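You operate a simulated robot arm through the tools that you are given. There is no shell and no other tool.

You run a simulated robot arm. Do the job below in one go: nothing can be reset, and whatever is moved stays where it is left.

TASK
Degrease the vent land with cleaner, let it dry and prime it.
Fine: on the green-lug housing, which stays clamped; blue cloth, damped on the pad; cloth and pen go back. A coat counts when it lies all over at full strength: go over it till it gets no stronger. What is to be rubbed or washed off counts as gone when no trace of it is left.

Only the result counts: the job must be done as asked and must still hold three seconds after the hand-in. Knocking over, shifting, dropping, spilling or breaking anything else fails it. Flat cloth is picked up by pressing the open fingertips on it (5 to 10 N) and closing them slowly along it; thin cloth reads only 2 to 8 mm in the jaws.

THE ROBOT
A 6-joint arm with a two-finger gripper, fixed in place. Base frame: the origin is at the foot of the arm, x ahead of it, y to its left, z up; the work surface is at about z = 0.75. Units: m, rad, N and s.
Its first joint turns from -2.897 to 2.897 rad. Payload 2.45 kg.
The tool frame sits at the grasp point between the pads (the TCP): z along the fingers, y along the line on which they close. The tips reach 0.02 m beyond it. The gripper opens to 0.14 m. The gripper's body begins 0.168 m behind the TCP.
Orientation is that of the tool frame in the base frame, as [roll, pitch, yaw] about the fixed x, y, z axes, in that order (R = Rz(yaw) Ry(pitch) Rx(roll)). With the fingers straight down and closing along the base's y, the tool's x points along the base's -x, its y along +y and its z along -z.

THE INTERFACE
- The arm moves only by the tool move_arm. Its argument "deltas" is text: rows parted by semicolons, each of 7 numbers parted by spaces: the finger opening in m, from 0 to 0.14, then the shift along the base's x, y, z in m, then the turn, a rotation vector about the base's x, y, z in rad. In form: hand tx ty tz wx wy wz; .... A call has 1 to 20 rows; each row shifts and turns the commanded pose from where the row before left it. Each row takes 0.2 s and may step no farther than 0.05 m and 0.15 rad from the row before; otherwise, or with a gripper value out of range, the whole call is refused. A pose out of reach is approached as far as the arm can. The call stops where the force on the tool passes 40 N (or 10 N more than at its start, if that is more) or the arm is blocked; 0.2 s more then pass. The fingers move at their own pace (about 0.045 m/s each) and stop on an object; they squeeze with about 33 N. The grip force told is the motor's: it shows also when the fingers shut on nothing. Time passes only in rows, and 0.2 s behind the last, so rows that do not move let the fingers close. The reply holds the time, the measured pose of the TCP, the force on the tool along the base axes, the opening and the grip force, in the units named above and with some noise, with the torque about the TCP (base axes, N m) and any sound that the robot's microphone picked up.
- Cameras (640 x 400 px; columns grow to the right, rows downward): "scene" is fixed at [0.0503, 0.5002, 1.3778]; the picture's right is [-0.41, -0.91, 0.00], its down [-0.37, 0.17, -0.91] and it looks along [0.83, -0.38, -0.40] (base axes); focal length 368 px, centre (320, 200). "wrist" rides on the gripper at [0.078, 0.011, -0.209] in the tool frame; the picture's right is [-0.14, 0.99, 0.00], its down [-0.92, -0.13, -0.37] and it looks along [-0.37, -0.05, 0.93] (tool axes); focal length 280 px, centre (320, 200). There is no depth. A picture from a camera that has moved, and an enlarged one, comes with that camera's place and axes in the base frame and with its lens.
- camera(camera): a new picture of that camera. No time passes.
- close_up(camera, box): a new picture of the part [left, top, right, bottom] of that camera's present view, enlarged. No time passes.
- finish_job(): hands the job in; it is judged then, once.

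Nothing tells you positions but the pictures and the camera data. Unless the task says otherwise, let go and move clear before handing in.

The tools are called after "Emit:" as name(argument=value, ...) on one line, values as JSON. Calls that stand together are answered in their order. move_arm: Moves the arm, as the interface text tells. Its arguments: {"type":"object","properties":{"deltas":{"type":"string"}},"required":["deltas"]} The other tools are called the same way: camera (camera) takes a picture; close_up (camera, box) takes an enlarged picture of a part of a camera's view; finish_job () hands the job in.

At the start:

```text
clock: 0.0
eef_pos: [0.7519, -0.0561, 1.17]
tcp_rot: [3.141, 0.001, 3.14]
contact_force: [0.7, -0.1, -0.5]
ft_torque: [0.04, -0.05, -0.01]
gripper_width: 0.1401
grasp_force: 0.1
```

scene: 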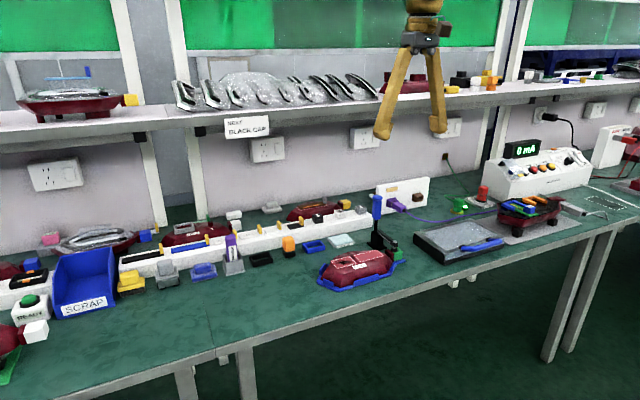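
wrist: 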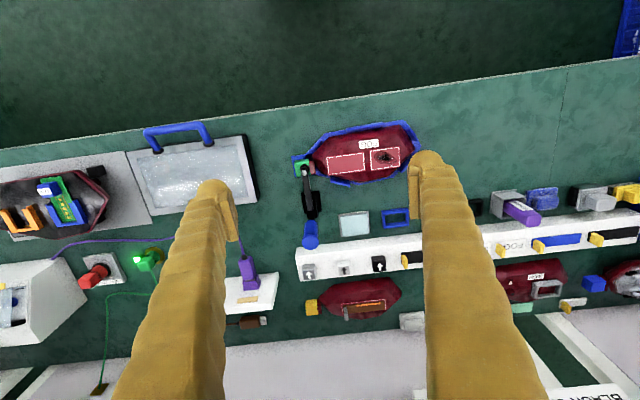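

I see a cluttered bench with a clamped dark-red housing near the middle, with white-outlined lands on it. I'll take enlarged pictures first to identify the green-lug housing, cloth, pad, and primer pen.

Emit:
close_up(camera="scene", box=[300, 180, 420, 300])

Emit:
close_up(camera="wrist", box=[280, 100, 440, 260])

Emit:
close_up(camera="scene", box=[100, 180, 340, 310])

Emit:
close_up(camera="wrist", box=[440, 160, 640, 320])

Emit:
close_up(camera="scene", box=[400, 120, 640, 270])

Emit:
close_up(camera="wrist", box=[0, 120, 280, 340])

Emit:
close_up(camera="scene", box=[0, 200, 160, 380])

```text
3.33 times, centred on (360, 240) of scene
camera zoom: at [0.0503, 0.5002, 1.3778], right [-0.41, -0.91, 0.0], down [-0.37, 0.17, -0.91], along [0.83, -0.38, -0.4], focal length 1225 px, centre (187, 67)
```

zoom: 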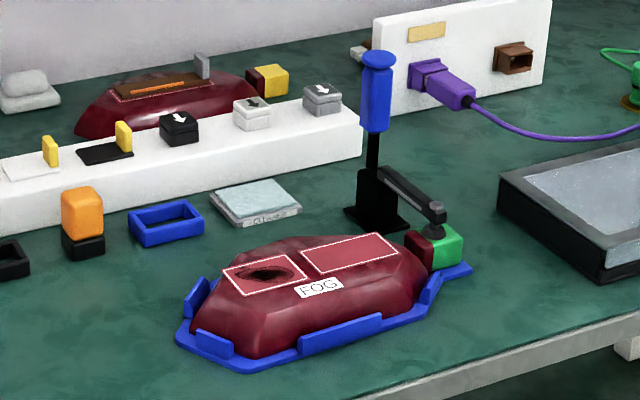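

```text
2.50 times, centred on (360, 180) of wrist
camera zoom: at [0.6733, -0.0465, 1.3788], right [0.14, 0.99, 0.0], down [0.92, -0.13, 0.37], along [0.37, -0.05, -0.93], focal length 701 px, centre (220, 250)
```

zoom: 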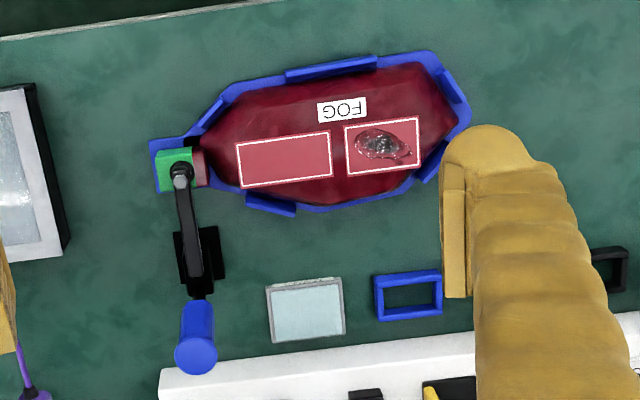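

```text
2.67 times, centred on (220, 245) of scene
camera zoom: at [0.0503, 0.5002, 1.3778], right [-0.41, -0.91, 0.0], down [-0.37, 0.17, -0.91], along [0.83, -0.38, -0.4], focal length 980 px, centre (587, 80)
```

zoom: 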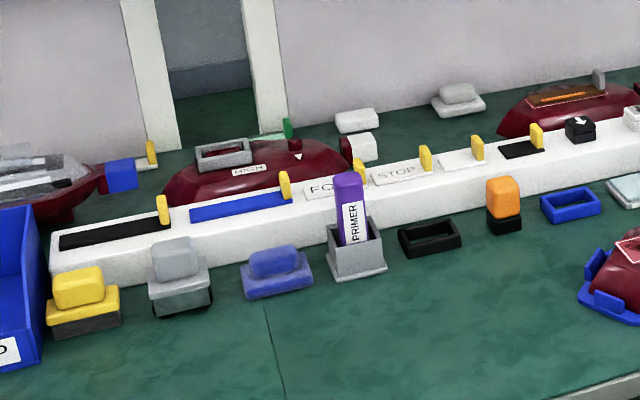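

```text
2.50 times, centred on (540, 240) of wrist
camera zoom: at [0.6733, -0.0465, 1.3788], right [0.14, 0.99, 0.0], down [0.92, -0.13, 0.37], along [0.37, -0.05, -0.93], focal length 701 px, centre (-230, 100)
```

zoom: 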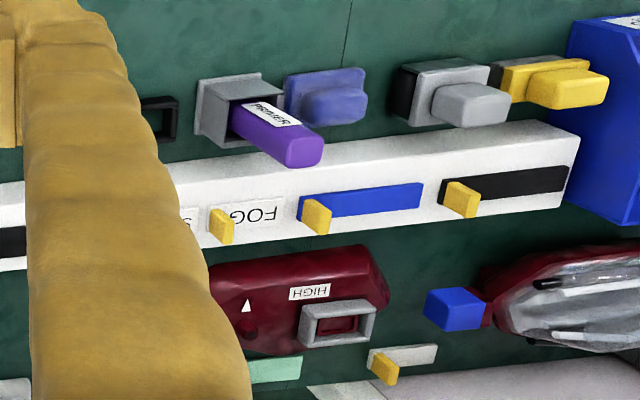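

```text
2.67 times, centred on (520, 195) of scene
camera zoom: at [0.0503, 0.5002, 1.3778], right [-0.41, -0.91, 0.0], down [-0.37, 0.17, -0.91], along [0.83, -0.38, -0.4], focal length 980 px, centre (-213, 213)
```

zoom: 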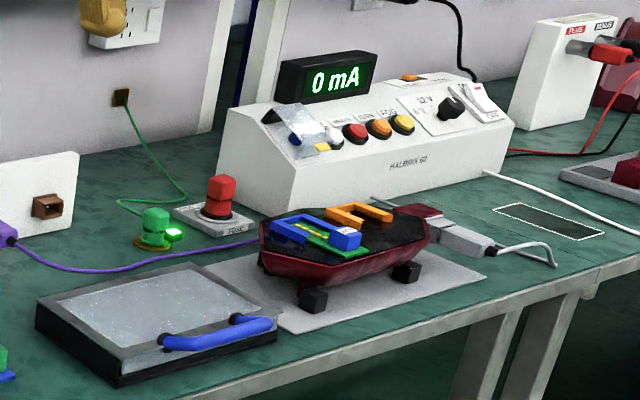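

```text
1.82 times, centred on (140, 230) of wrist
camera zoom: at [0.6733, -0.0465, 1.3788], right [0.14, 0.99, 0.0], down [0.92, -0.13, 0.37], along [0.37, -0.05, -0.93], focal length 510 px, centre (647, 146)
```

zoom: 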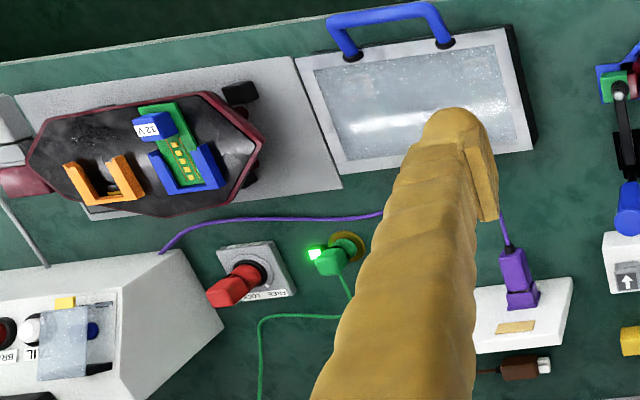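

```text
2.22 times, centred on (80, 290) of scene
camera zoom: at [0.0503, 0.5002, 1.3778], right [-0.41, -0.91, 0.0], down [-0.37, 0.17, -0.91], along [0.83, -0.38, -0.4], focal length 817 px, centre (853, 0)
```

zoom: 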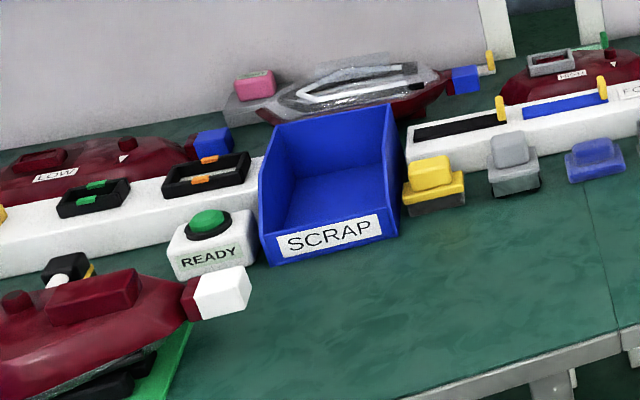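

The green-lug housing is the clamped FOG one in the blue nest; a purple PRIMER pen stands in a grey holder, and a pale pad with a label lies behind the housing. I'll zoom further on each of these.

Emit:
close_up(camera="scene", box=[325, 228, 365, 253])

Emit:
close_up(camera="scene", box=[105, 230, 255, 310])

Emit:
close_up(camera="scene", box=[310, 240, 410, 300])

Emit:
close_up(camera="wrist", box=[300, 110, 440, 200])

Emit:
close_up(camera="wrist", box=[470, 170, 640, 250])

Emit:
close_up(camera="scene", box=[520, 110, 640, 220])

Emit:
close_up(camera="scene", box=[220, 220, 270, 280])

```text
16.00 times, centred on (345, 240) of scene
camera zoom: at [0.0503, 0.5002, 1.3778], right [-0.41, -0.91, 0.0], down [-0.37, 0.17, -0.91], along [0.83, -0.38, -0.4], focal length 5879 px, centre (-80, -448)
```

zoom: 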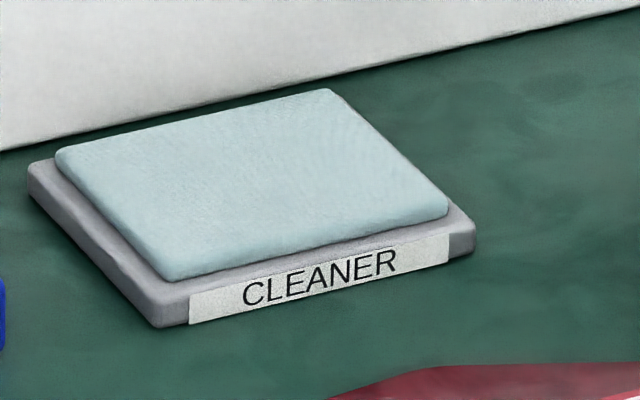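

```text
4.27 times, centred on (180, 270) of scene
camera zoom: at [0.0503, 0.5002, 1.3778], right [-0.41, -0.91, 0.0], down [-0.37, 0.17, -0.91], along [0.83, -0.38, -0.4], focal length 1568 px, centre (917, -99)
```

zoom: 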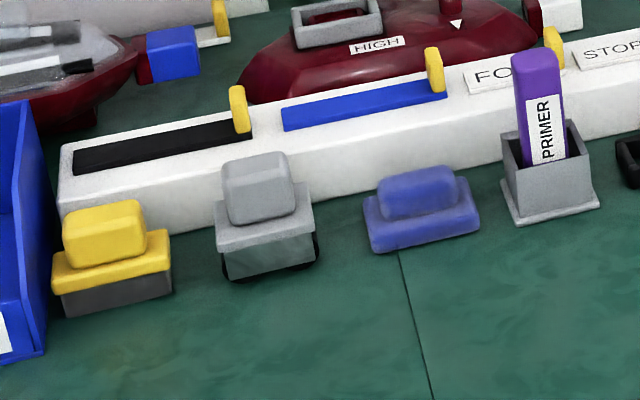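

```text
6.40 times, centred on (360, 270) of scene
camera zoom: at [0.0503, 0.5002, 1.3778], right [-0.41, -0.91, 0.0], down [-0.37, 0.17, -0.91], along [0.83, -0.38, -0.4], focal length 2352 px, centre (64, -248)
```

zoom: 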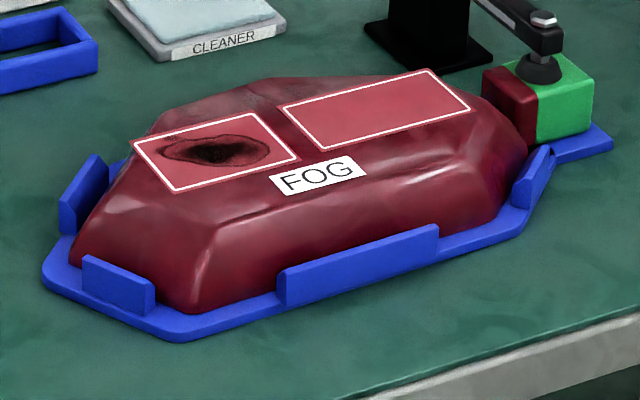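

```text
4.44 times, centred on (370, 155) of wrist
camera zoom: at [0.6733, -0.0465, 1.3788], right [0.14, 0.99, 0.0], down [0.92, -0.13, 0.37], along [0.37, -0.05, -0.93], focal length 1246 px, centre (98, 400)
```

zoom: 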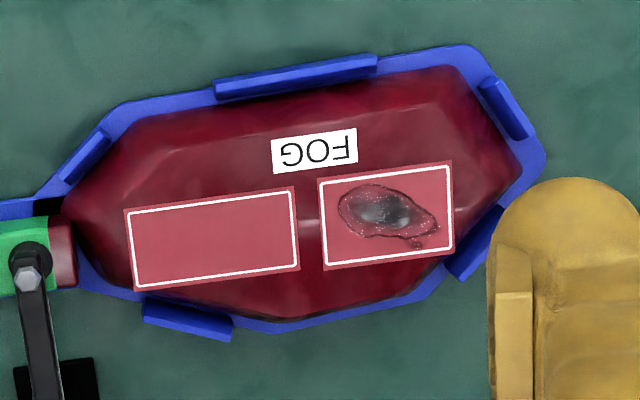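

```text
3.76 times, centred on (555, 210) of wrist
camera zoom: at [0.6733, -0.0465, 1.3788], right [0.14, 0.99, 0.0], down [0.92, -0.13, 0.37], along [0.37, -0.05, -0.93], focal length 1056 px, centre (-565, 162)
```

zoom: 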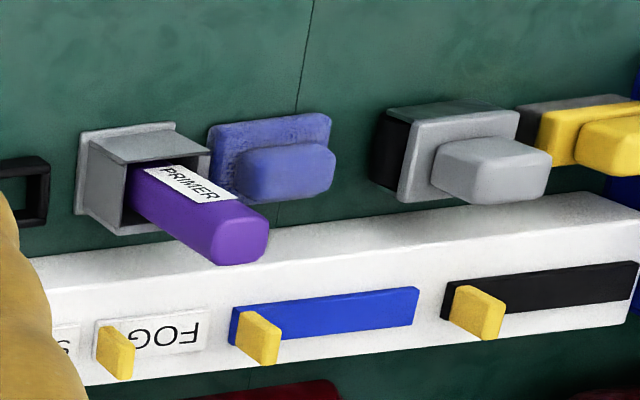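

```text
3.64 times, centred on (580, 165) of scene
camera zoom: at [0.0503, 0.5002, 1.3778], right [-0.41, -0.91, 0.0], down [-0.37, 0.17, -0.91], along [0.83, -0.38, -0.4], focal length 1336 px, centre (-626, 327)
```

zoom: 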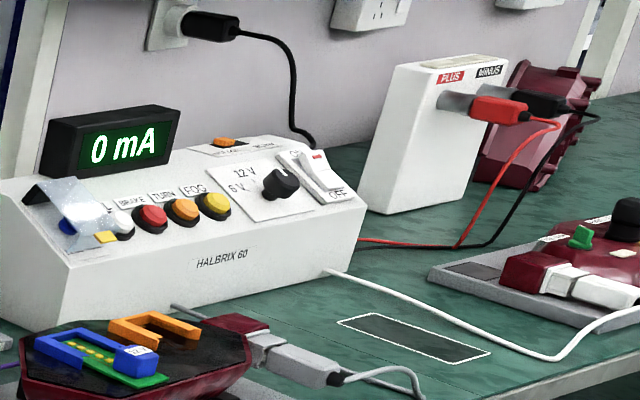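

```text
6.67 times, centred on (245, 250) of scene
camera zoom: at [0.0503, 0.5002, 1.3778], right [-0.41, -0.91, 0.0], down [-0.37, 0.17, -0.91], along [0.83, -0.38, -0.4], focal length 2450 px, centre (820, -133)
```

zoom: 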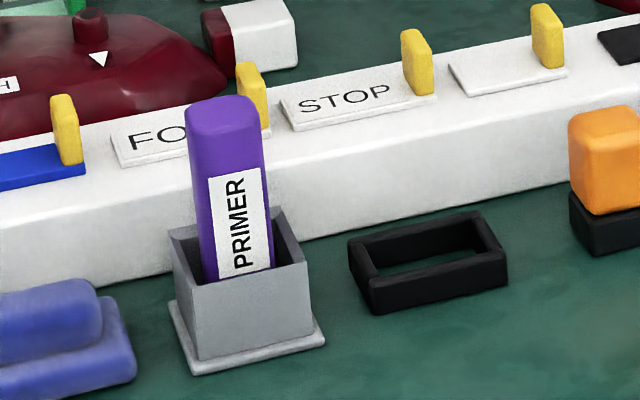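

The blue block-like cloth is near (0.99, 0.44), the pen holder near (0.98, 0.35), the CLEANER pad near (0.985, 0.0), and the smeared land near (0.83, 0.07, 0.79). Next I move the wrist camera closer above the housing to inspect the lands.

Emit:
move_arm(deltas="0.14 0 0.04 -0.04 0 0 0; 0.14 0 0.04 -0.04 0 0 0; 0.14 -0.007 0.04 -0.04 0 0 0; 0.14 0 0.006 -0.04 0 0 0; 0.14 0 0 0 0 0 0")

Emit:
camera(camera="wrist")

Emit:
close_up(camera="wrist", box=[220, 100, 420, 260])

```text
refused: row 1 steps farther than a row can; nothing moved
```

```text
taken
camera wrist: at [0.6733, -0.0465, 1.3788], right [0.14, 0.99, 0.0], down [0.92, -0.13, 0.37], along [0.37, -0.05, -0.93], focal length 280 px, centre (320, 200)
```

wrist: 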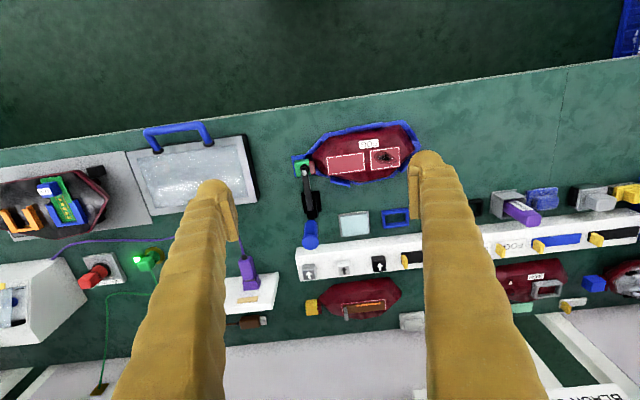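

```text
2.50 times, centred on (320, 180) of wrist
camera zoom: at [0.6733, -0.0465, 1.3788], right [0.14, 0.99, 0.0], down [0.92, -0.13, 0.37], along [0.37, -0.05, -0.93], focal length 701 px, centre (320, 250)
```

zoom: 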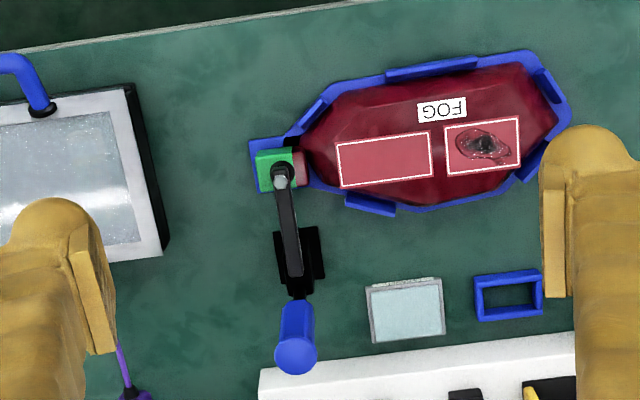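

The step norm was over 0.05 m, so nothing moved. I'll repeat with smaller steps to bring the wrist camera over the housing.

Emit:
move_arm(deltas="0.14 0 0.03 -0.03 0 0 0; 0.14 0 0.03 -0.035 0 0 0; 0.14 -0.007 0.03 -0.035 0 0 0; 0.14 0 0.03 -0.035 0 0 0; 0.14 0 0.006 -0.035 0 0 0; 0.14 0 0 0 0 0 0")

Emit:
camera(camera="wrist")

Emit:
close_up(camera="wrist", box=[220, 110, 420, 235])

```text
clock: 1.4
eef_pos: [0.7442, 0.0695, 1.0041]
tcp_rot: [-3.14, 0.001, 3.138]
contact_force: [0.1, 0.4, 0.8]
ft_torque: [0.0, 0.03, 0.0]
gripper_width: 0.1397
grasp_force: 0.2
```

```text
taken
camera wrist: at [0.6656, 0.0799, 1.2138], right [0.14, 0.99, 0.0], down [0.92, -0.13, 0.37], along [0.37, -0.05, -0.93], focal length 280 px, centre (320, 200)
```

wrist: 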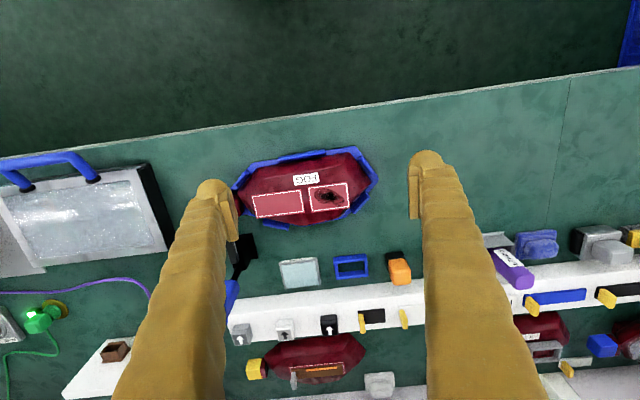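

```text
3.20 times, centred on (320, 172) of wrist
camera zoom: at [0.6656, 0.0799, 1.2138], right [0.14, 0.99, 0.0], down [0.92, -0.13, 0.37], along [0.37, -0.05, -0.93], focal length 897 px, centre (320, 288)
```

zoom: 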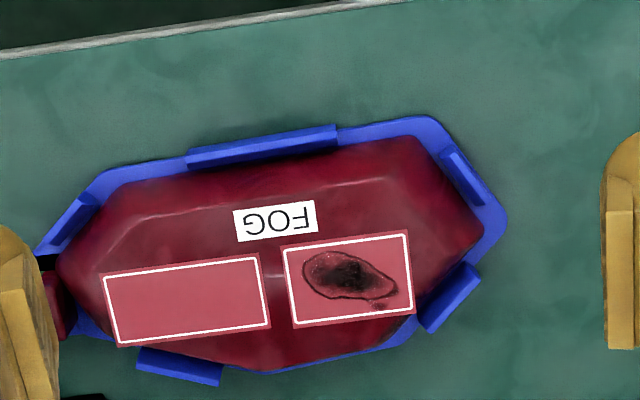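

The smear is a grease stain on the left-hand (+y) land of the clamped housing, around (0.832, 0.072, 0.79), about 0.06 × 0.043 m. Now I move the camera toward the blue cloth and the pen holder for a closer look.

Emit:
move_arm(deltas="0.14 0.01 0.045 0 0 0 0; 0.14 0.01 0.045 0 0 0 0; 0.14 0.01 0.045 0 0 0 0; 0.14 0.01 0.045 0 0 0 0; 0.14 0.01 0.045 0 0 0 0; 0.14 0.01 0.045 0 0 0 0; 0.14 0.01 0.045 0 0 0 0; 0.14 0.01 0.0 0 0 0 0; 0.14 0 0 0 0 0 0")

Emit:
camera(camera="wrist")

Emit:
close_up(camera="wrist", box=[200, 150, 440, 300])

```text
clock: 3.4
eef_pos: [0.8218, 0.3839, 1.0017]
tcp_rot: [-3.141, 0.0, 3.141]
contact_force: [0.5, 0.3, 0.3]
ft_torque: [0.0, 0.02, 0.0]
gripper_width: 0.14
grasp_force: 0.1
```

```text
taken
camera wrist: at [0.7442, 0.3948, 1.2114], right [0.14, 0.99, 0.0], down [0.92, -0.13, 0.37], along [0.37, -0.05, -0.93], focal length 280 px, centre (320, 200)
```

wrist: 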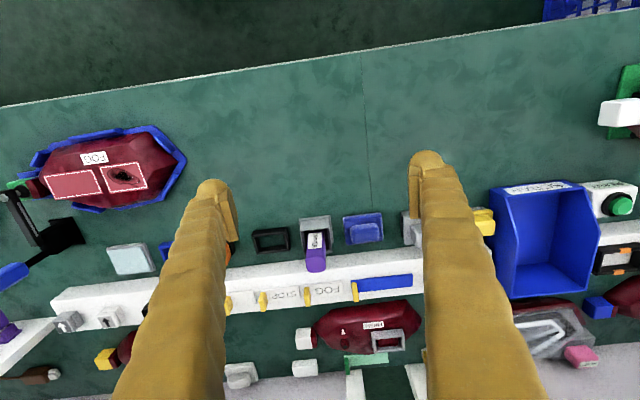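

```text
2.67 times, centred on (320, 225) of wrist
camera zoom: at [0.7442, 0.3948, 1.2114], right [0.14, 0.99, 0.0], down [0.92, -0.13, 0.37], along [0.37, -0.05, -0.93], focal length 748 px, centre (320, 133)
```

zoom: 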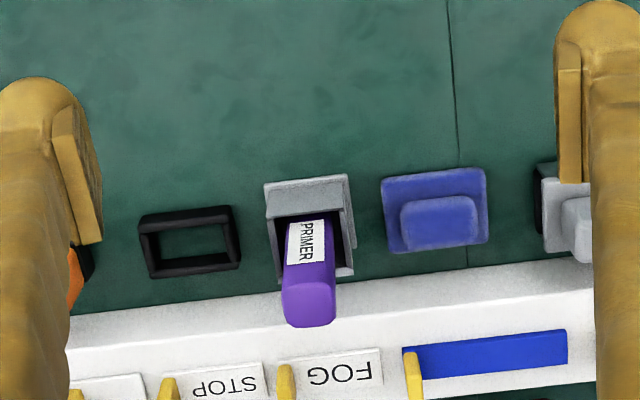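

The blue cloth (base about y 0.407–0.475, x 0.965–1.015) with a raised grip fold sits left of the pen holder. I'll zoom in from the scene camera for heights.

Emit:
close_up(camera="scene", box=[185, 230, 265, 290])

Emit:
close_up(camera="wrist", box=[290, 200, 400, 275])

Emit:
close_up(camera="scene", box=[280, 160, 440, 260])

Emit:
camera(camera="scene")

```text
6.67 times, centred on (225, 260) of scene
camera zoom: at [0.0503, 0.5002, 1.3778], right [-0.41, -0.91, 0.0], down [-0.37, 0.17, -0.91], along [0.83, -0.38, -0.4], focal length 2450 px, centre (953, -200)
```

zoom: 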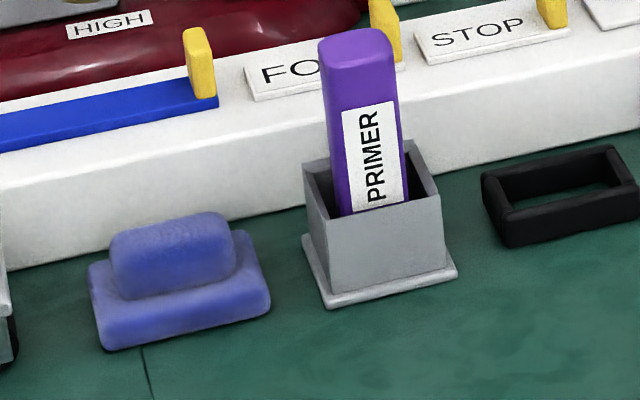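

```text
5.33 times, centred on (345, 238) of wrist
camera zoom: at [0.7442, 0.3948, 1.2114], right [0.14, 0.99, 0.0], down [0.92, -0.13, 0.37], along [0.37, -0.05, -0.93], focal length 1495 px, centre (187, 0)
```

zoom: 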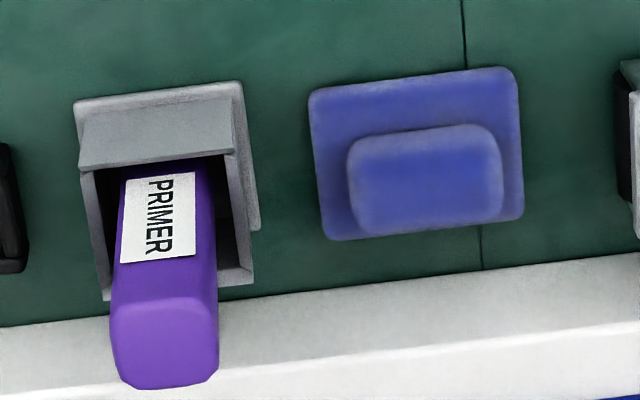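

```text
4.00 times, centred on (360, 210) of scene
camera zoom: at [0.0503, 0.5002, 1.3778], right [-0.41, -0.91, 0.0], down [-0.37, 0.17, -0.91], along [0.83, -0.38, -0.4], focal length 1470 px, centre (160, 160)
```

zoom: 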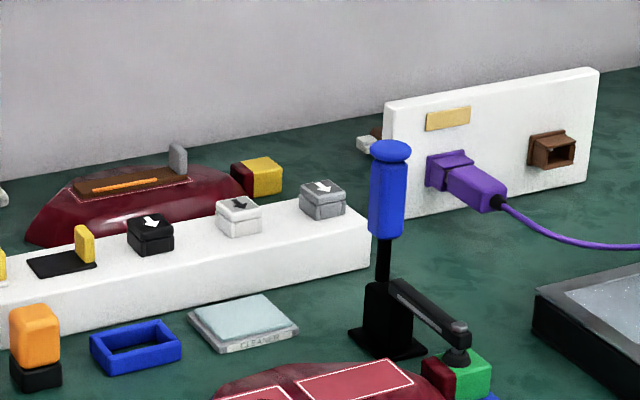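

```text
taken
```

scene: 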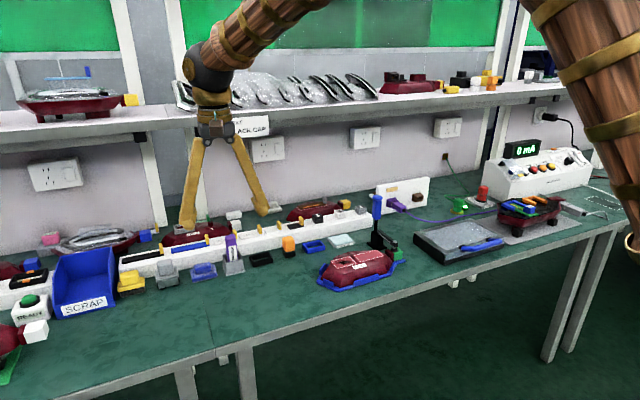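

Cloth block grip is about y 0.415–0.467, x 0.972–1.005, z 0.77–0.79, beyond vertical reach, so I'll tilt the tool outward about 0.5 rad. First I tilt and narrow the fingers while staying high.

Emit:
move_arm(deltas="0.1 0.01 0.02 0 0 -0.125 0; 0.08 0.01 0.02 0 0 -0.125 0; 0.08 0.01 0.016 0 0 -0.125 0; 0.08 0.01 0 0 0 -0.125 0; 0.08 0.02 0 -0.02 0 0 0; 0.08 0.02 0 -0.02 0 0 0; 0.08 0 0 0 0 0 0; 0.08 0 0 0 0 0 0")

Emit:
camera(camera="wrist")

Emit:
camera(camera="scene")

```text
clock: 5.2
eef_pos: [0.9051, 0.44, 0.9599]
tcp_rot: [-3.14, 0.499, 3.139]
contact_force: [0.2, -1.0, 1.0]
ft_torque: [0.02, 0.02, -0.02]
gripper_width: 0.0799
grasp_force: 0.1
```

```text
taken
camera wrist: at [0.7368, 0.4505, 1.1048], right [0.12, 0.99, 0.07], down [0.63, -0.13, 0.77], along [0.77, -0.05, -0.64], focal length 280 px, centre (320, 200)
```

wrist: 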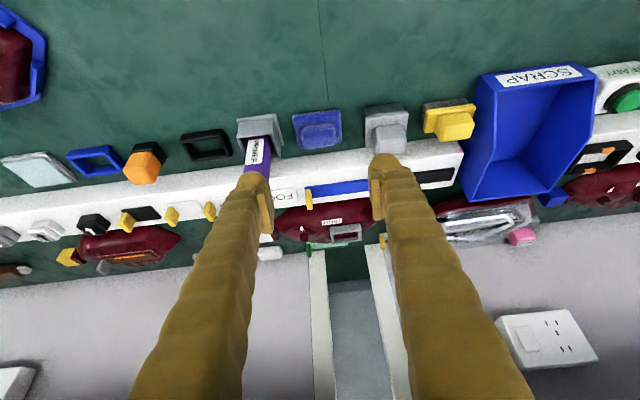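

```text
taken
```

scene: 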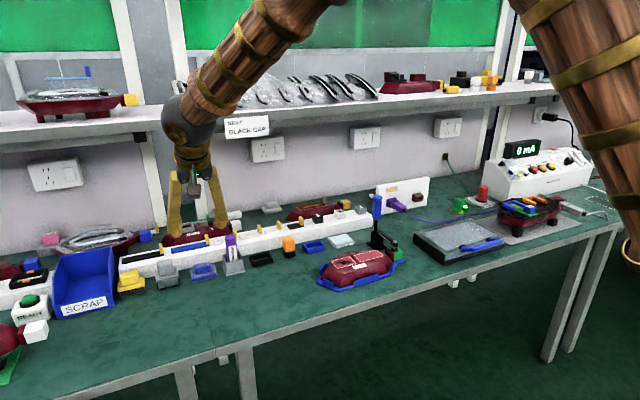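

Tilted pose is reached (0.905, 0.44, 0.96). I'll zoom on the cloth to refine the grasp centre.

Emit:
close_up(camera="wrist", box=[280, 95, 360, 160])

```text
6.15 times, centred on (320, 128) of wrist
camera zoom: at [0.7368, 0.4505, 1.1048], right [0.12, 0.99, 0.07], down [0.63, -0.13, 0.77], along [0.77, -0.05, -0.64], focal length 1726 px, centre (320, 646)
```

zoom: 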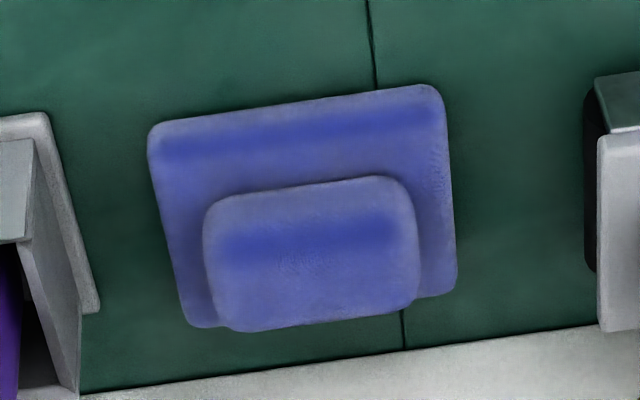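

The cloth grip centre is at about (0.987, 0.4405). I approach along the tool axis and stop a little above it to check.

Emit:
move_arm(deltas="0.08 0.02 0 -0.04 0 0 0; 0.08 0.02 0 -0.04 0 0 0; 0.08 0.02 0 -0.04 0 0 0; 0.08 0.012 0 -0.02 0 0 0; 0.08 0 0 0 0 0 0")

Emit:
camera(camera="wrist")

Emit:
close_up(camera="scene", box=[150, 200, 270, 290])

```text
clock: 6.4
eef_pos: [0.9762, 0.4361, 0.8204]
tcp_rot: [-3.14, 0.501, 3.14]
contact_force: [0.0, 0.1, -0.9]
ft_torque: [-0.01, 0.03, 0.01]
gripper_width: 0.0799
grasp_force: 0.0
```

```text
taken
camera wrist: at [0.8068, 0.4476, 0.9657], right [0.12, 0.99, 0.07], down [0.63, -0.13, 0.77], along [0.77, -0.05, -0.64], focal length 280 px, centre (320, 200)
```

wrist: 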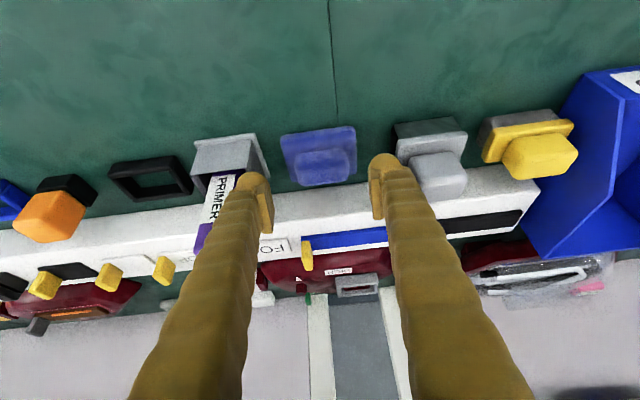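

```text
4.44 times, centred on (210, 245) of scene
camera zoom: at [0.0503, 0.5002, 1.3778], right [-0.41, -0.91, 0.0], down [-0.37, 0.17, -0.91], along [0.83, -0.38, -0.4], focal length 1633 px, centre (809, 0)
```

zoom: 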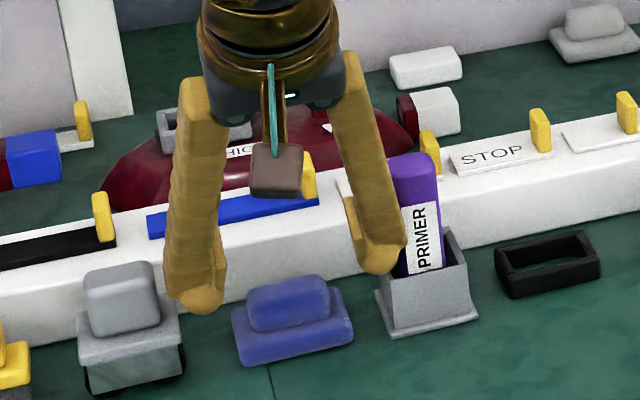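

The tool hovers above the cloth; measured y is a few mm lower than I commanded, so I check whether it settles before descending.

Emit:
move_arm(deltas="0.08 0 0 0 0 0 0; 0.08 0 0 0 0 0 0; 0.08 0 0 0 0 0 0")

Emit:
close_up(camera="wrist", box=[240, 110, 400, 210])

```text
clock: 7.2
eef_pos: [0.9752, 0.4371, 0.8191]
tcp_rot: [-3.141, 0.501, 3.14]
contact_force: [-0.1, 0.1, 0.2]
ft_torque: [-0.02, 0.01, 0.0]
gripper_width: 0.0798
grasp_force: 0.0
```

```text
4.00 times, centred on (320, 160) of wrist
camera zoom: at [0.8066, 0.4477, 0.9659], right [0.12, 0.99, 0.07], down [0.63, -0.13, 0.77], along [0.77, -0.05, -0.64], focal length 1122 px, centre (320, 360)
```

zoom: 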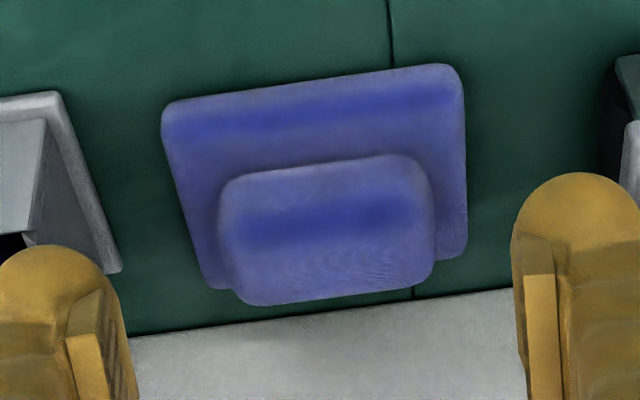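

Settled at (0.975, 0.437, 0.819); the cloth centre is y ≈ 0.4407. I descend with a small y correction, then close slowly on the grip fold.

Emit:
move_arm(deltas="0.08 0.004 0.003 -0.007 0 0 0; 0.08 0.004 0.001 -0.007 0 0 0; 0.08 0.004 0 -0.005 0 0 0; 0.08 0 0 0 0 0 0; 0.08 0 0 0 0 0 0")

Emit:
camera(camera="wrist")

Emit:
close_up(camera="scene", box=[170, 220, 250, 290])

```text
clock: 8.1
eef_pos: [0.9873, 0.4431, 0.8045]
tcp_rot: [3.141, 0.505, 3.14]
contact_force: [-3.6, -0.7, 9.4]
ft_torque: [-0.61, 0.13, -0.25]
gripper_width: 0.0816
grasp_force: 1.8
stopped in row 4: the force on the tool passed its limit at 45 N (the readings are from after the stop); the commanded pose is now the measured one
```

```text
taken
camera wrist: at [0.8181, 0.4537, 0.9501], right [0.12, 0.99, 0.07], down [0.63, -0.13, 0.77], along [0.77, -0.05, -0.64], focal length 280 px, centre (320, 200)
```

wrist: 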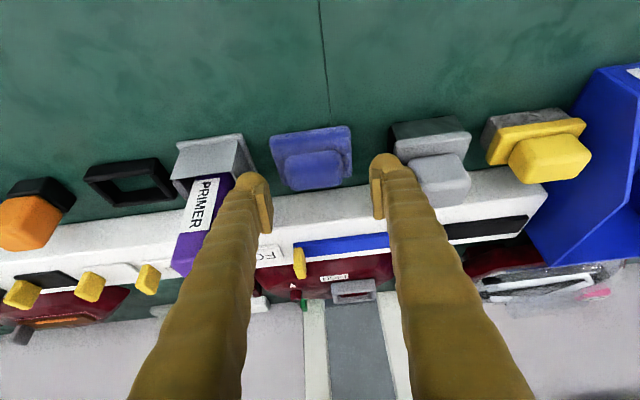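

```text
5.71 times, centred on (210, 255) of scene
camera zoom: at [0.0503, 0.5002, 1.3778], right [-0.41, -0.91, 0.0], down [-0.37, 0.17, -0.91], along [0.83, -0.38, -0.4], focal length 2100 px, centre (949, -114)
```

zoom: 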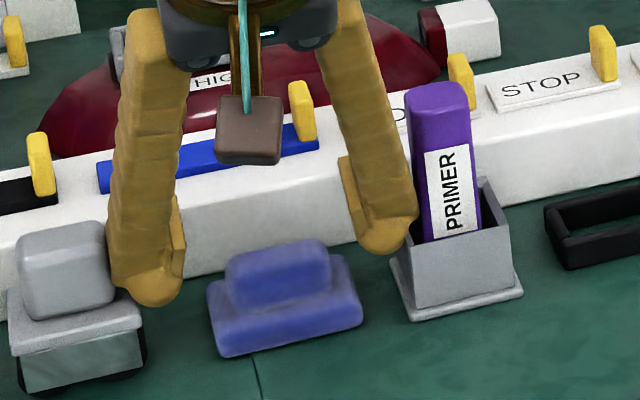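

The stop came from the −y finger: the torque puts the contact near y ≈ 0.378, i.e. the pen holder's rim. I back straight up and narrow the opening, then check that nothing has shifted.

Emit:
move_arm(deltas="0.08 -0.002 0.002 0.01 0 0 0; 0.07 -0.012 0.002 0.03 0 0 0; 0.064 0 0 0 0 0 0; 0.064 0 0 0 0 0 0")

Emit:
close_up(camera="wrist", box=[180, 90, 440, 250])

Emit:
close_up(camera="scene", box=[185, 230, 265, 290])

```text
clock: 9.1
eef_pos: [0.9726, 0.4471, 0.8455]
tcp_rot: [3.138, 0.503, 3.141]
contact_force: [0.7, 0.0, -0.2]
ft_torque: [0.01, 0.02, 0.01]
gripper_width: 0.0639
grasp_force: 0.2
```

```text
2.46 times, centred on (310, 170) of wrist
camera zoom: at [0.8029, 0.458, 0.9894], right [0.12, 0.99, 0.07], down [0.63, -0.13, 0.77], along [0.77, -0.05, -0.64], focal length 690 px, centre (345, 274)
```

zoom: 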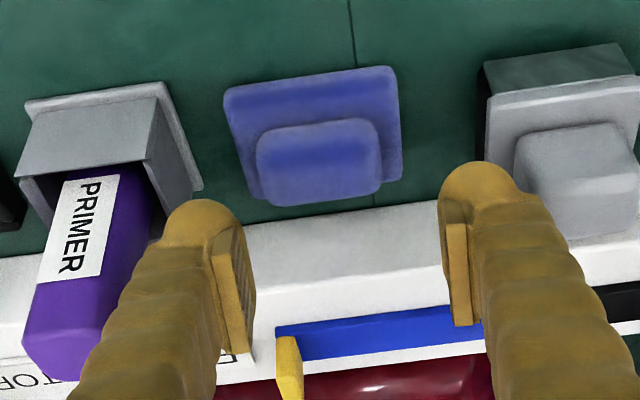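

```text
6.67 times, centred on (225, 260) of scene
camera zoom: at [0.0503, 0.5002, 1.3778], right [-0.41, -0.91, 0.0], down [-0.37, 0.17, -0.91], along [0.83, -0.38, -0.4], focal length 2450 px, centre (953, -200)
```

zoom: 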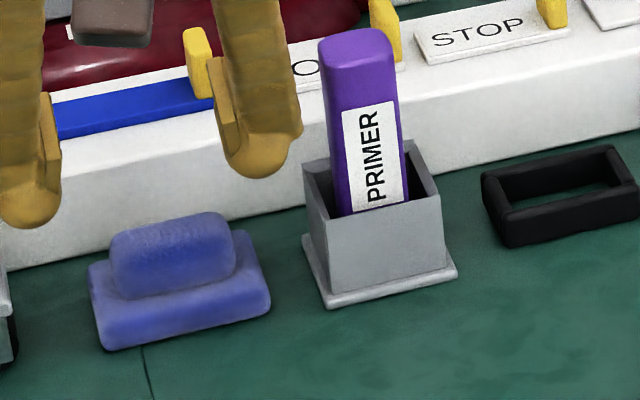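

The holder looks unmoved, and the fingers are about 25 mm thick at the tips, so I use a narrower 0.064 opening centred at y ≈ 0.441 and descend in small steps.

Emit:
move_arm(deltas="0.064 0.005 -0.003 -0.015 0 0 0; 0.064 0.005 -0.003 -0.015 0 0 0; 0.064 0.002 0 -0.006 0 0 0; 0.064 0 0 0 0 0 0")

Emit:
close_up(camera="wrist", box=[180, 90, 440, 250])

Emit:
close_up(camera="scene", box=[165, 230, 265, 300])

```text
clock: 10.1
eef_pos: [0.9855, 0.4428, 0.8083]
tcp_rot: [3.139, 0.503, 3.141]
contact_force: [0.6, -0.1, -0.7]
ft_torque: [-0.04, 0.05, 0.0]
gripper_width: 0.0637
grasp_force: 0.0
```

```text
2.46 times, centred on (310, 170) of wrist
camera zoom: at [0.8162, 0.4532, 0.9522], right [0.12, 0.99, 0.07], down [0.63, -0.13, 0.77], along [0.77, -0.05, -0.64], focal length 690 px, centre (345, 274)
```

zoom: 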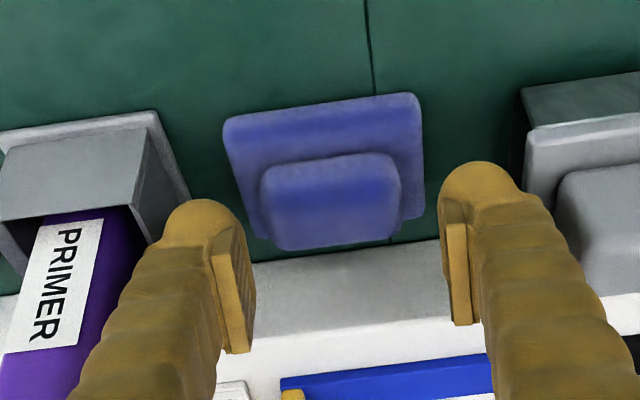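

```text
5.71 times, centred on (215, 265) of scene
camera zoom: at [0.0503, 0.5002, 1.3778], right [-0.41, -0.91, 0.0], down [-0.37, 0.17, -0.91], along [0.83, -0.38, -0.4], focal length 2100 px, centre (920, -171)
```

zoom: 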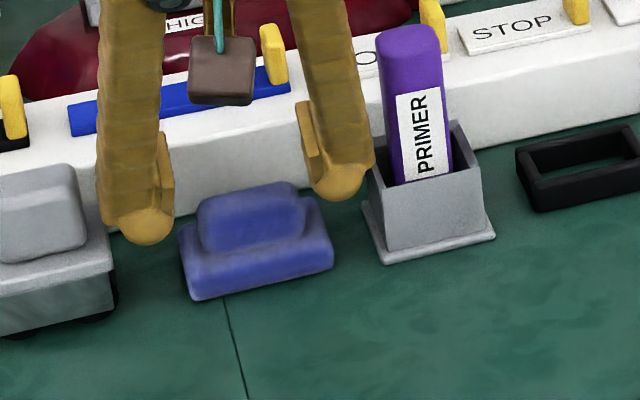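

The fingertips straddle the grip with a few mm clearance each side and low corners at z ≈ 0.782. I go down another 9 mm in small steps and then close.

Emit:
move_arm(deltas="0.064 0 0 -0.003 0 0 0; 0.064 0 0 -0.003 0 0 0; 0.064 0 0 -0.003 0 0 0; 0.064 0 0 0 0 0 0")

Emit:
close_up(camera="scene", box=[165, 230, 265, 300])

```text
clock: 11.1
eef_pos: [0.9861, 0.443, 0.798]
tcp_rot: [3.139, 0.502, 3.14]
contact_force: [0.3, 1.2, -0.1]
ft_torque: [0.0, 0.0, -0.04]
gripper_width: 0.0641
grasp_force: 0.1
```

```text
5.71 times, centred on (215, 265) of scene
camera zoom: at [0.0503, 0.5002, 1.3778], right [-0.41, -0.91, 0.0], down [-0.37, 0.17, -0.91], along [0.83, -0.38, -0.4], focal length 2100 px, centre (920, -171)
```

zoom: 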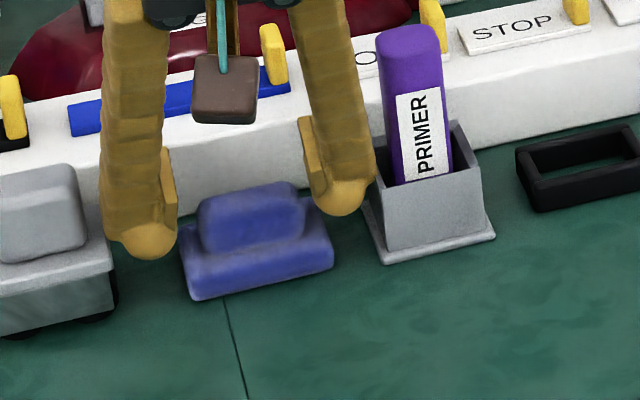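

No contact and fingers are beside the grip fold. Now I close gently.

Emit:
move_arm(deltas="0.058 0 -0.001 0 0 0 0; 0.054 0 0 0 0 0 0; 0.05 0 0 0 0 0 0; 0.045 0 0 0 0 0 0; 0.035 0 0 0 0 0 0; 0.02 0 0 0 0 0 0; 0.01 0 0 0 0 0 0")

Emit:
close_up(camera="scene", box=[165, 230, 265, 300])

Emit:
close_up(camera="wrist", box=[180, 90, 440, 250])

```text
clock: 12.7
eef_pos: [0.9859, 0.4417, 0.7989]
tcp_rot: [3.139, 0.503, 3.14]
contact_force: [-0.3, -0.9, 1.3]
ft_torque: [0.0, 0.02, -0.01]
gripper_width: 0.048
grasp_force: 33.4
```

```text
5.71 times, centred on (215, 265) of scene
camera zoom: at [0.0503, 0.5002, 1.3778], right [-0.41, -0.91, 0.0], down [-0.37, 0.17, -0.91], along [0.83, -0.38, -0.4], focal length 2100 px, centre (920, -171)
```

zoom: 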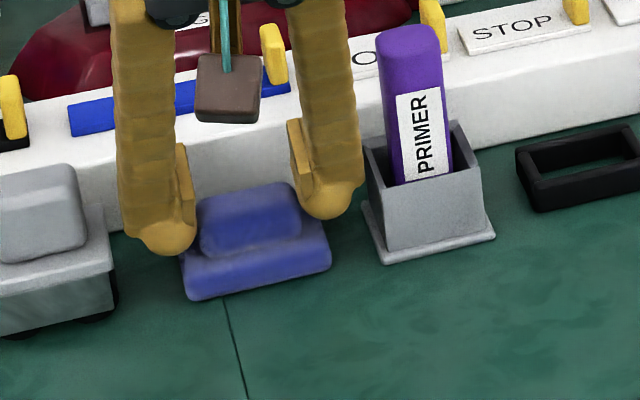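

```text
2.46 times, centred on (310, 170) of wrist
camera zoom: at [0.8166, 0.4517, 0.9435], right [0.12, 0.99, 0.07], down [0.63, -0.13, 0.77], along [0.77, -0.05, -0.64], focal length 690 px, centre (345, 274)
```

zoom: 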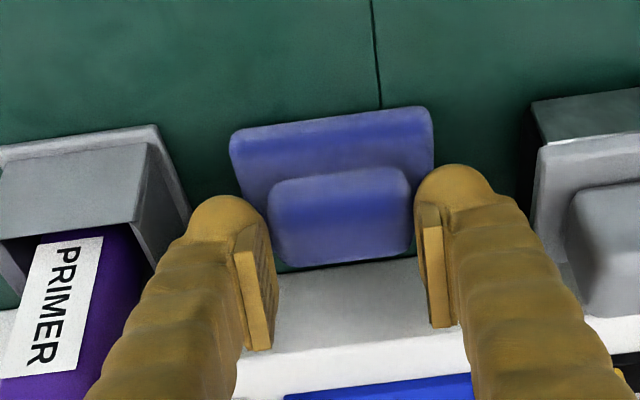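

The cloth is gripped (0.048 m, 33 N) at TCP (0.986, 0.442, 0.799), with the cloth's underside about 0.049 m below the TCP. I lift it straight up.

Emit:
move_arm(deltas="0.02 0 0 0.01 0 0 0; 0.02 0 0 0.02 0 0 0; 0.02 0 0 0.03 0 0 0; 0.02 -0.01 0 0.04 0 0 0; 0.02 -0.01 0 0.04 0 0 0; 0.02 0 0 0 0 0 0")

Emit:
camera(camera="scene")

Emit:
camera(camera="wrist")

```text
clock: 14.1
eef_pos: [0.9676, 0.44, 0.9415]
tcp_rot: [3.141, 0.502, -3.142]
contact_force: [-0.7, -0.7, 0.4]
ft_torque: [-0.05, 0.0, -0.01]
gripper_width: 0.0196
grasp_force: 0.2
```

```text
taken
```

scene: 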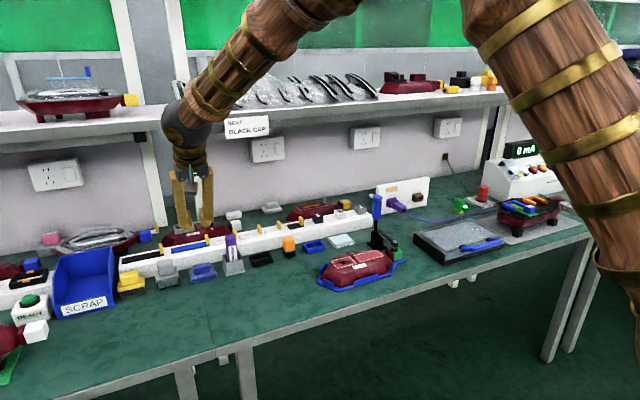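

```text
taken
camera wrist: at [0.7986, 0.4505, 1.087], right [0.12, 0.99, 0.07], down [0.63, -0.13, 0.77], along [0.77, -0.05, -0.64], focal length 280 px, centre (320, 200)
```

wrist: 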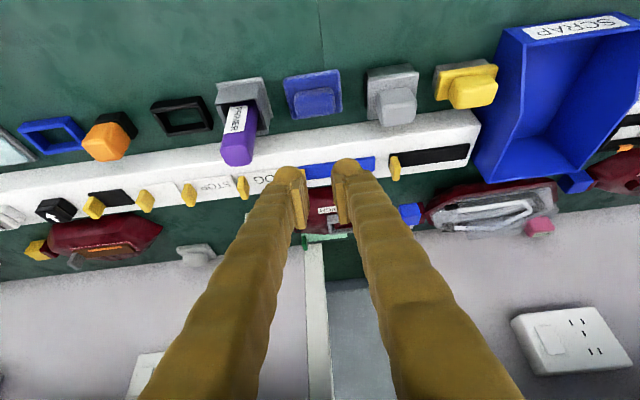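

The grip slipped off and the cloth stayed behind, so I need a deeper bite. I check where the cloth is now and look at its shape in detail.

Emit:
close_up(camera="scene", box=[185, 250, 225, 285])

Emit:
close_up(camera="wrist", box=[270, 60, 360, 130])

```text
11.43 times, centred on (205, 268) of scene
camera zoom: at [0.0503, 0.5002, 1.3778], right [-0.41, -0.91, 0.0], down [-0.37, 0.17, -0.91], along [0.83, -0.38, -0.4], focal length 4200 px, centre (1634, -571)
```

zoom: 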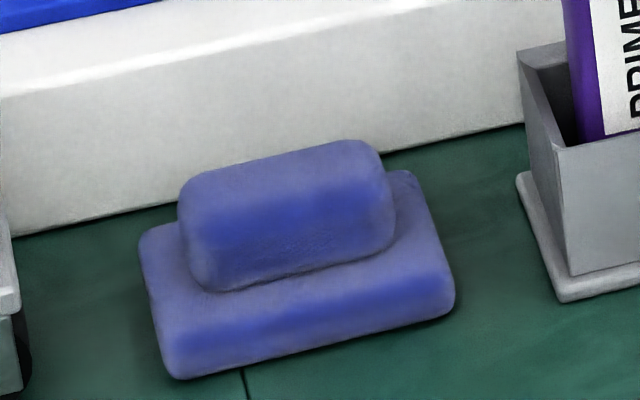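

```text
5.71 times, centred on (315, 95) of wrist
camera zoom: at [0.7986, 0.4505, 1.087], right [0.12, 0.99, 0.07], down [0.63, -0.13, 0.77], along [0.77, -0.05, -0.64], focal length 1602 px, centre (349, 800)
```

zoom: 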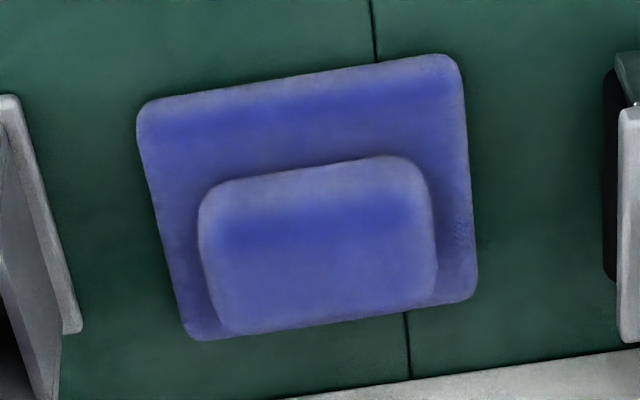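

The cloth has stayed put and its base top is nearer z ≈ 0.763, so I was gripping too high. I'll reduce the tilt to 0.4, descend until a light press on the base, then close.

Emit:
move_arm(deltas="0.064 0.005 0 -0.02 0 0.05 0; 0.064 0.005 0.001 -0.03 0 0.05 0; 0.064 0.005 0 -0.03 0 0 0; 0.064 0.003 0 -0.03 0 0 0; 0.064 0 0 0 0 0 0; 0.064 0 0 0 0 0 0")

Emit:
close_up(camera="wrist", box=[180, 90, 440, 250])

```text
clock: 15.5
eef_pos: [0.9812, 0.4403, 0.8289]
tcp_rot: [3.139, 0.403, 3.14]
contact_force: [0.2, 0.3, -0.2]
ft_torque: [0.04, 0.0, 0.01]
gripper_width: 0.064
grasp_force: 0.0
```

```text
2.46 times, centred on (310, 170) of wrist
camera zoom: at [0.8278, 0.4505, 0.9901], right [0.13, 0.99, 0.06], down [0.7, -0.13, 0.7], along [0.7, -0.05, -0.71], focal length 690 px, centre (345, 274)
```

zoom: 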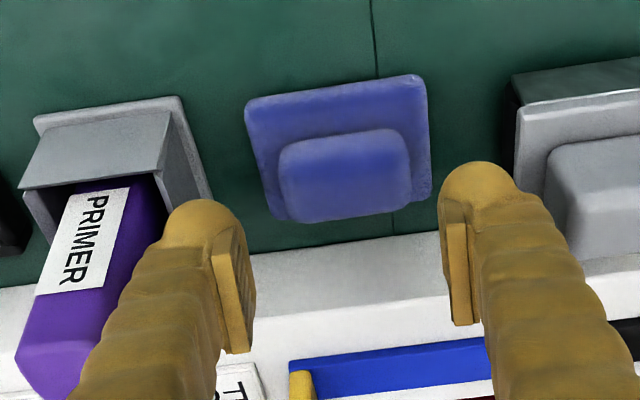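

Reach is fine at tilt 0.4. I test whether 0.3 is reachable too, still above the cloth.

Emit:
move_arm(deltas="0.064 0.003 0 -0.004 0 0.05 0; 0.064 0.003 0 -0.004 0 0.05 0; 0.064 0 0 0 0 0 0; 0.064 0 0 0 0 0 0")

Emit:
close_up(camera="wrist", box=[180, 90, 440, 250])

Emit:
close_up(camera="scene", box=[165, 220, 265, 290])

```text
clock: 16.5
eef_pos: [0.9873, 0.4401, 0.8197]
tcp_rot: [3.14, 0.303, 3.14]
contact_force: [0.9, 0.2, 0.1]
ft_torque: [-0.04, -0.01, 0.03]
gripper_width: 0.0641
grasp_force: 0.1
```

```text
2.46 times, centred on (310, 170) of wrist
camera zoom: at [0.8514, 0.4515, 0.9964], right [0.13, 0.99, 0.04], down [0.77, -0.13, 0.63], along [0.63, -0.05, -0.78], focal length 690 px, centre (345, 274)
```

zoom: 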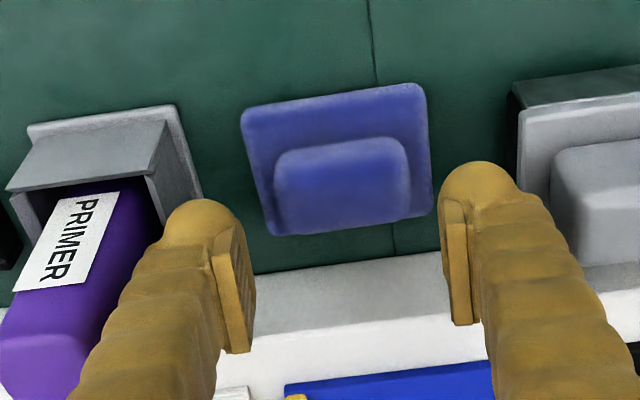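

```text
5.71 times, centred on (215, 255) of scene
camera zoom: at [0.0503, 0.5002, 1.3778], right [-0.41, -0.91, 0.0], down [-0.37, 0.17, -0.91], along [0.83, -0.38, -0.4], focal length 2100 px, centre (920, -114)
```

zoom: 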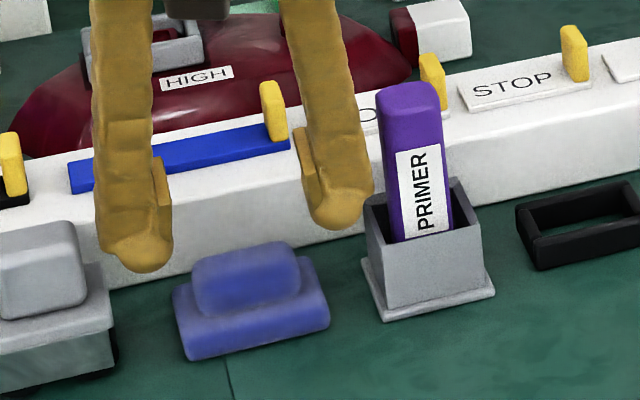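

Tilt 0.3 is reachable too, which gives a better bite. I descend in small steps until I feel a light touch on the base of the cloth.

Emit:
move_arm(deltas="0.064 0.001 0.001 -0.008 0 0 0; 0.064 0 0 -0.008 0 0 0; 0.064 0 0 -0.006 0 0 0; 0.064 0 0 -0.003 0 0 0; 0.064 0 0 0 0 0 0")

Emit:
close_up(camera="scene", box=[165, 220, 265, 290])

```text
clock: 17.7
eef_pos: [0.9899, 0.4401, 0.7961]
tcp_rot: [3.14, 0.303, 3.14]
contact_force: [0.4, 0.2, 0.4]
ft_torque: [-0.01, -0.01, -0.04]
gripper_width: 0.064
grasp_force: 0.1
```

```text
5.71 times, centred on (215, 255) of scene
camera zoom: at [0.0503, 0.5002, 1.3778], right [-0.41, -0.91, 0.0], down [-0.37, 0.17, -0.91], along [0.83, -0.38, -0.4], focal length 2100 px, centre (920, -114)
```

zoom: 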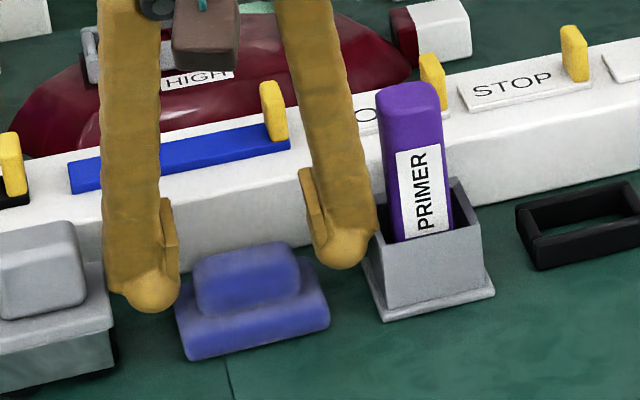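

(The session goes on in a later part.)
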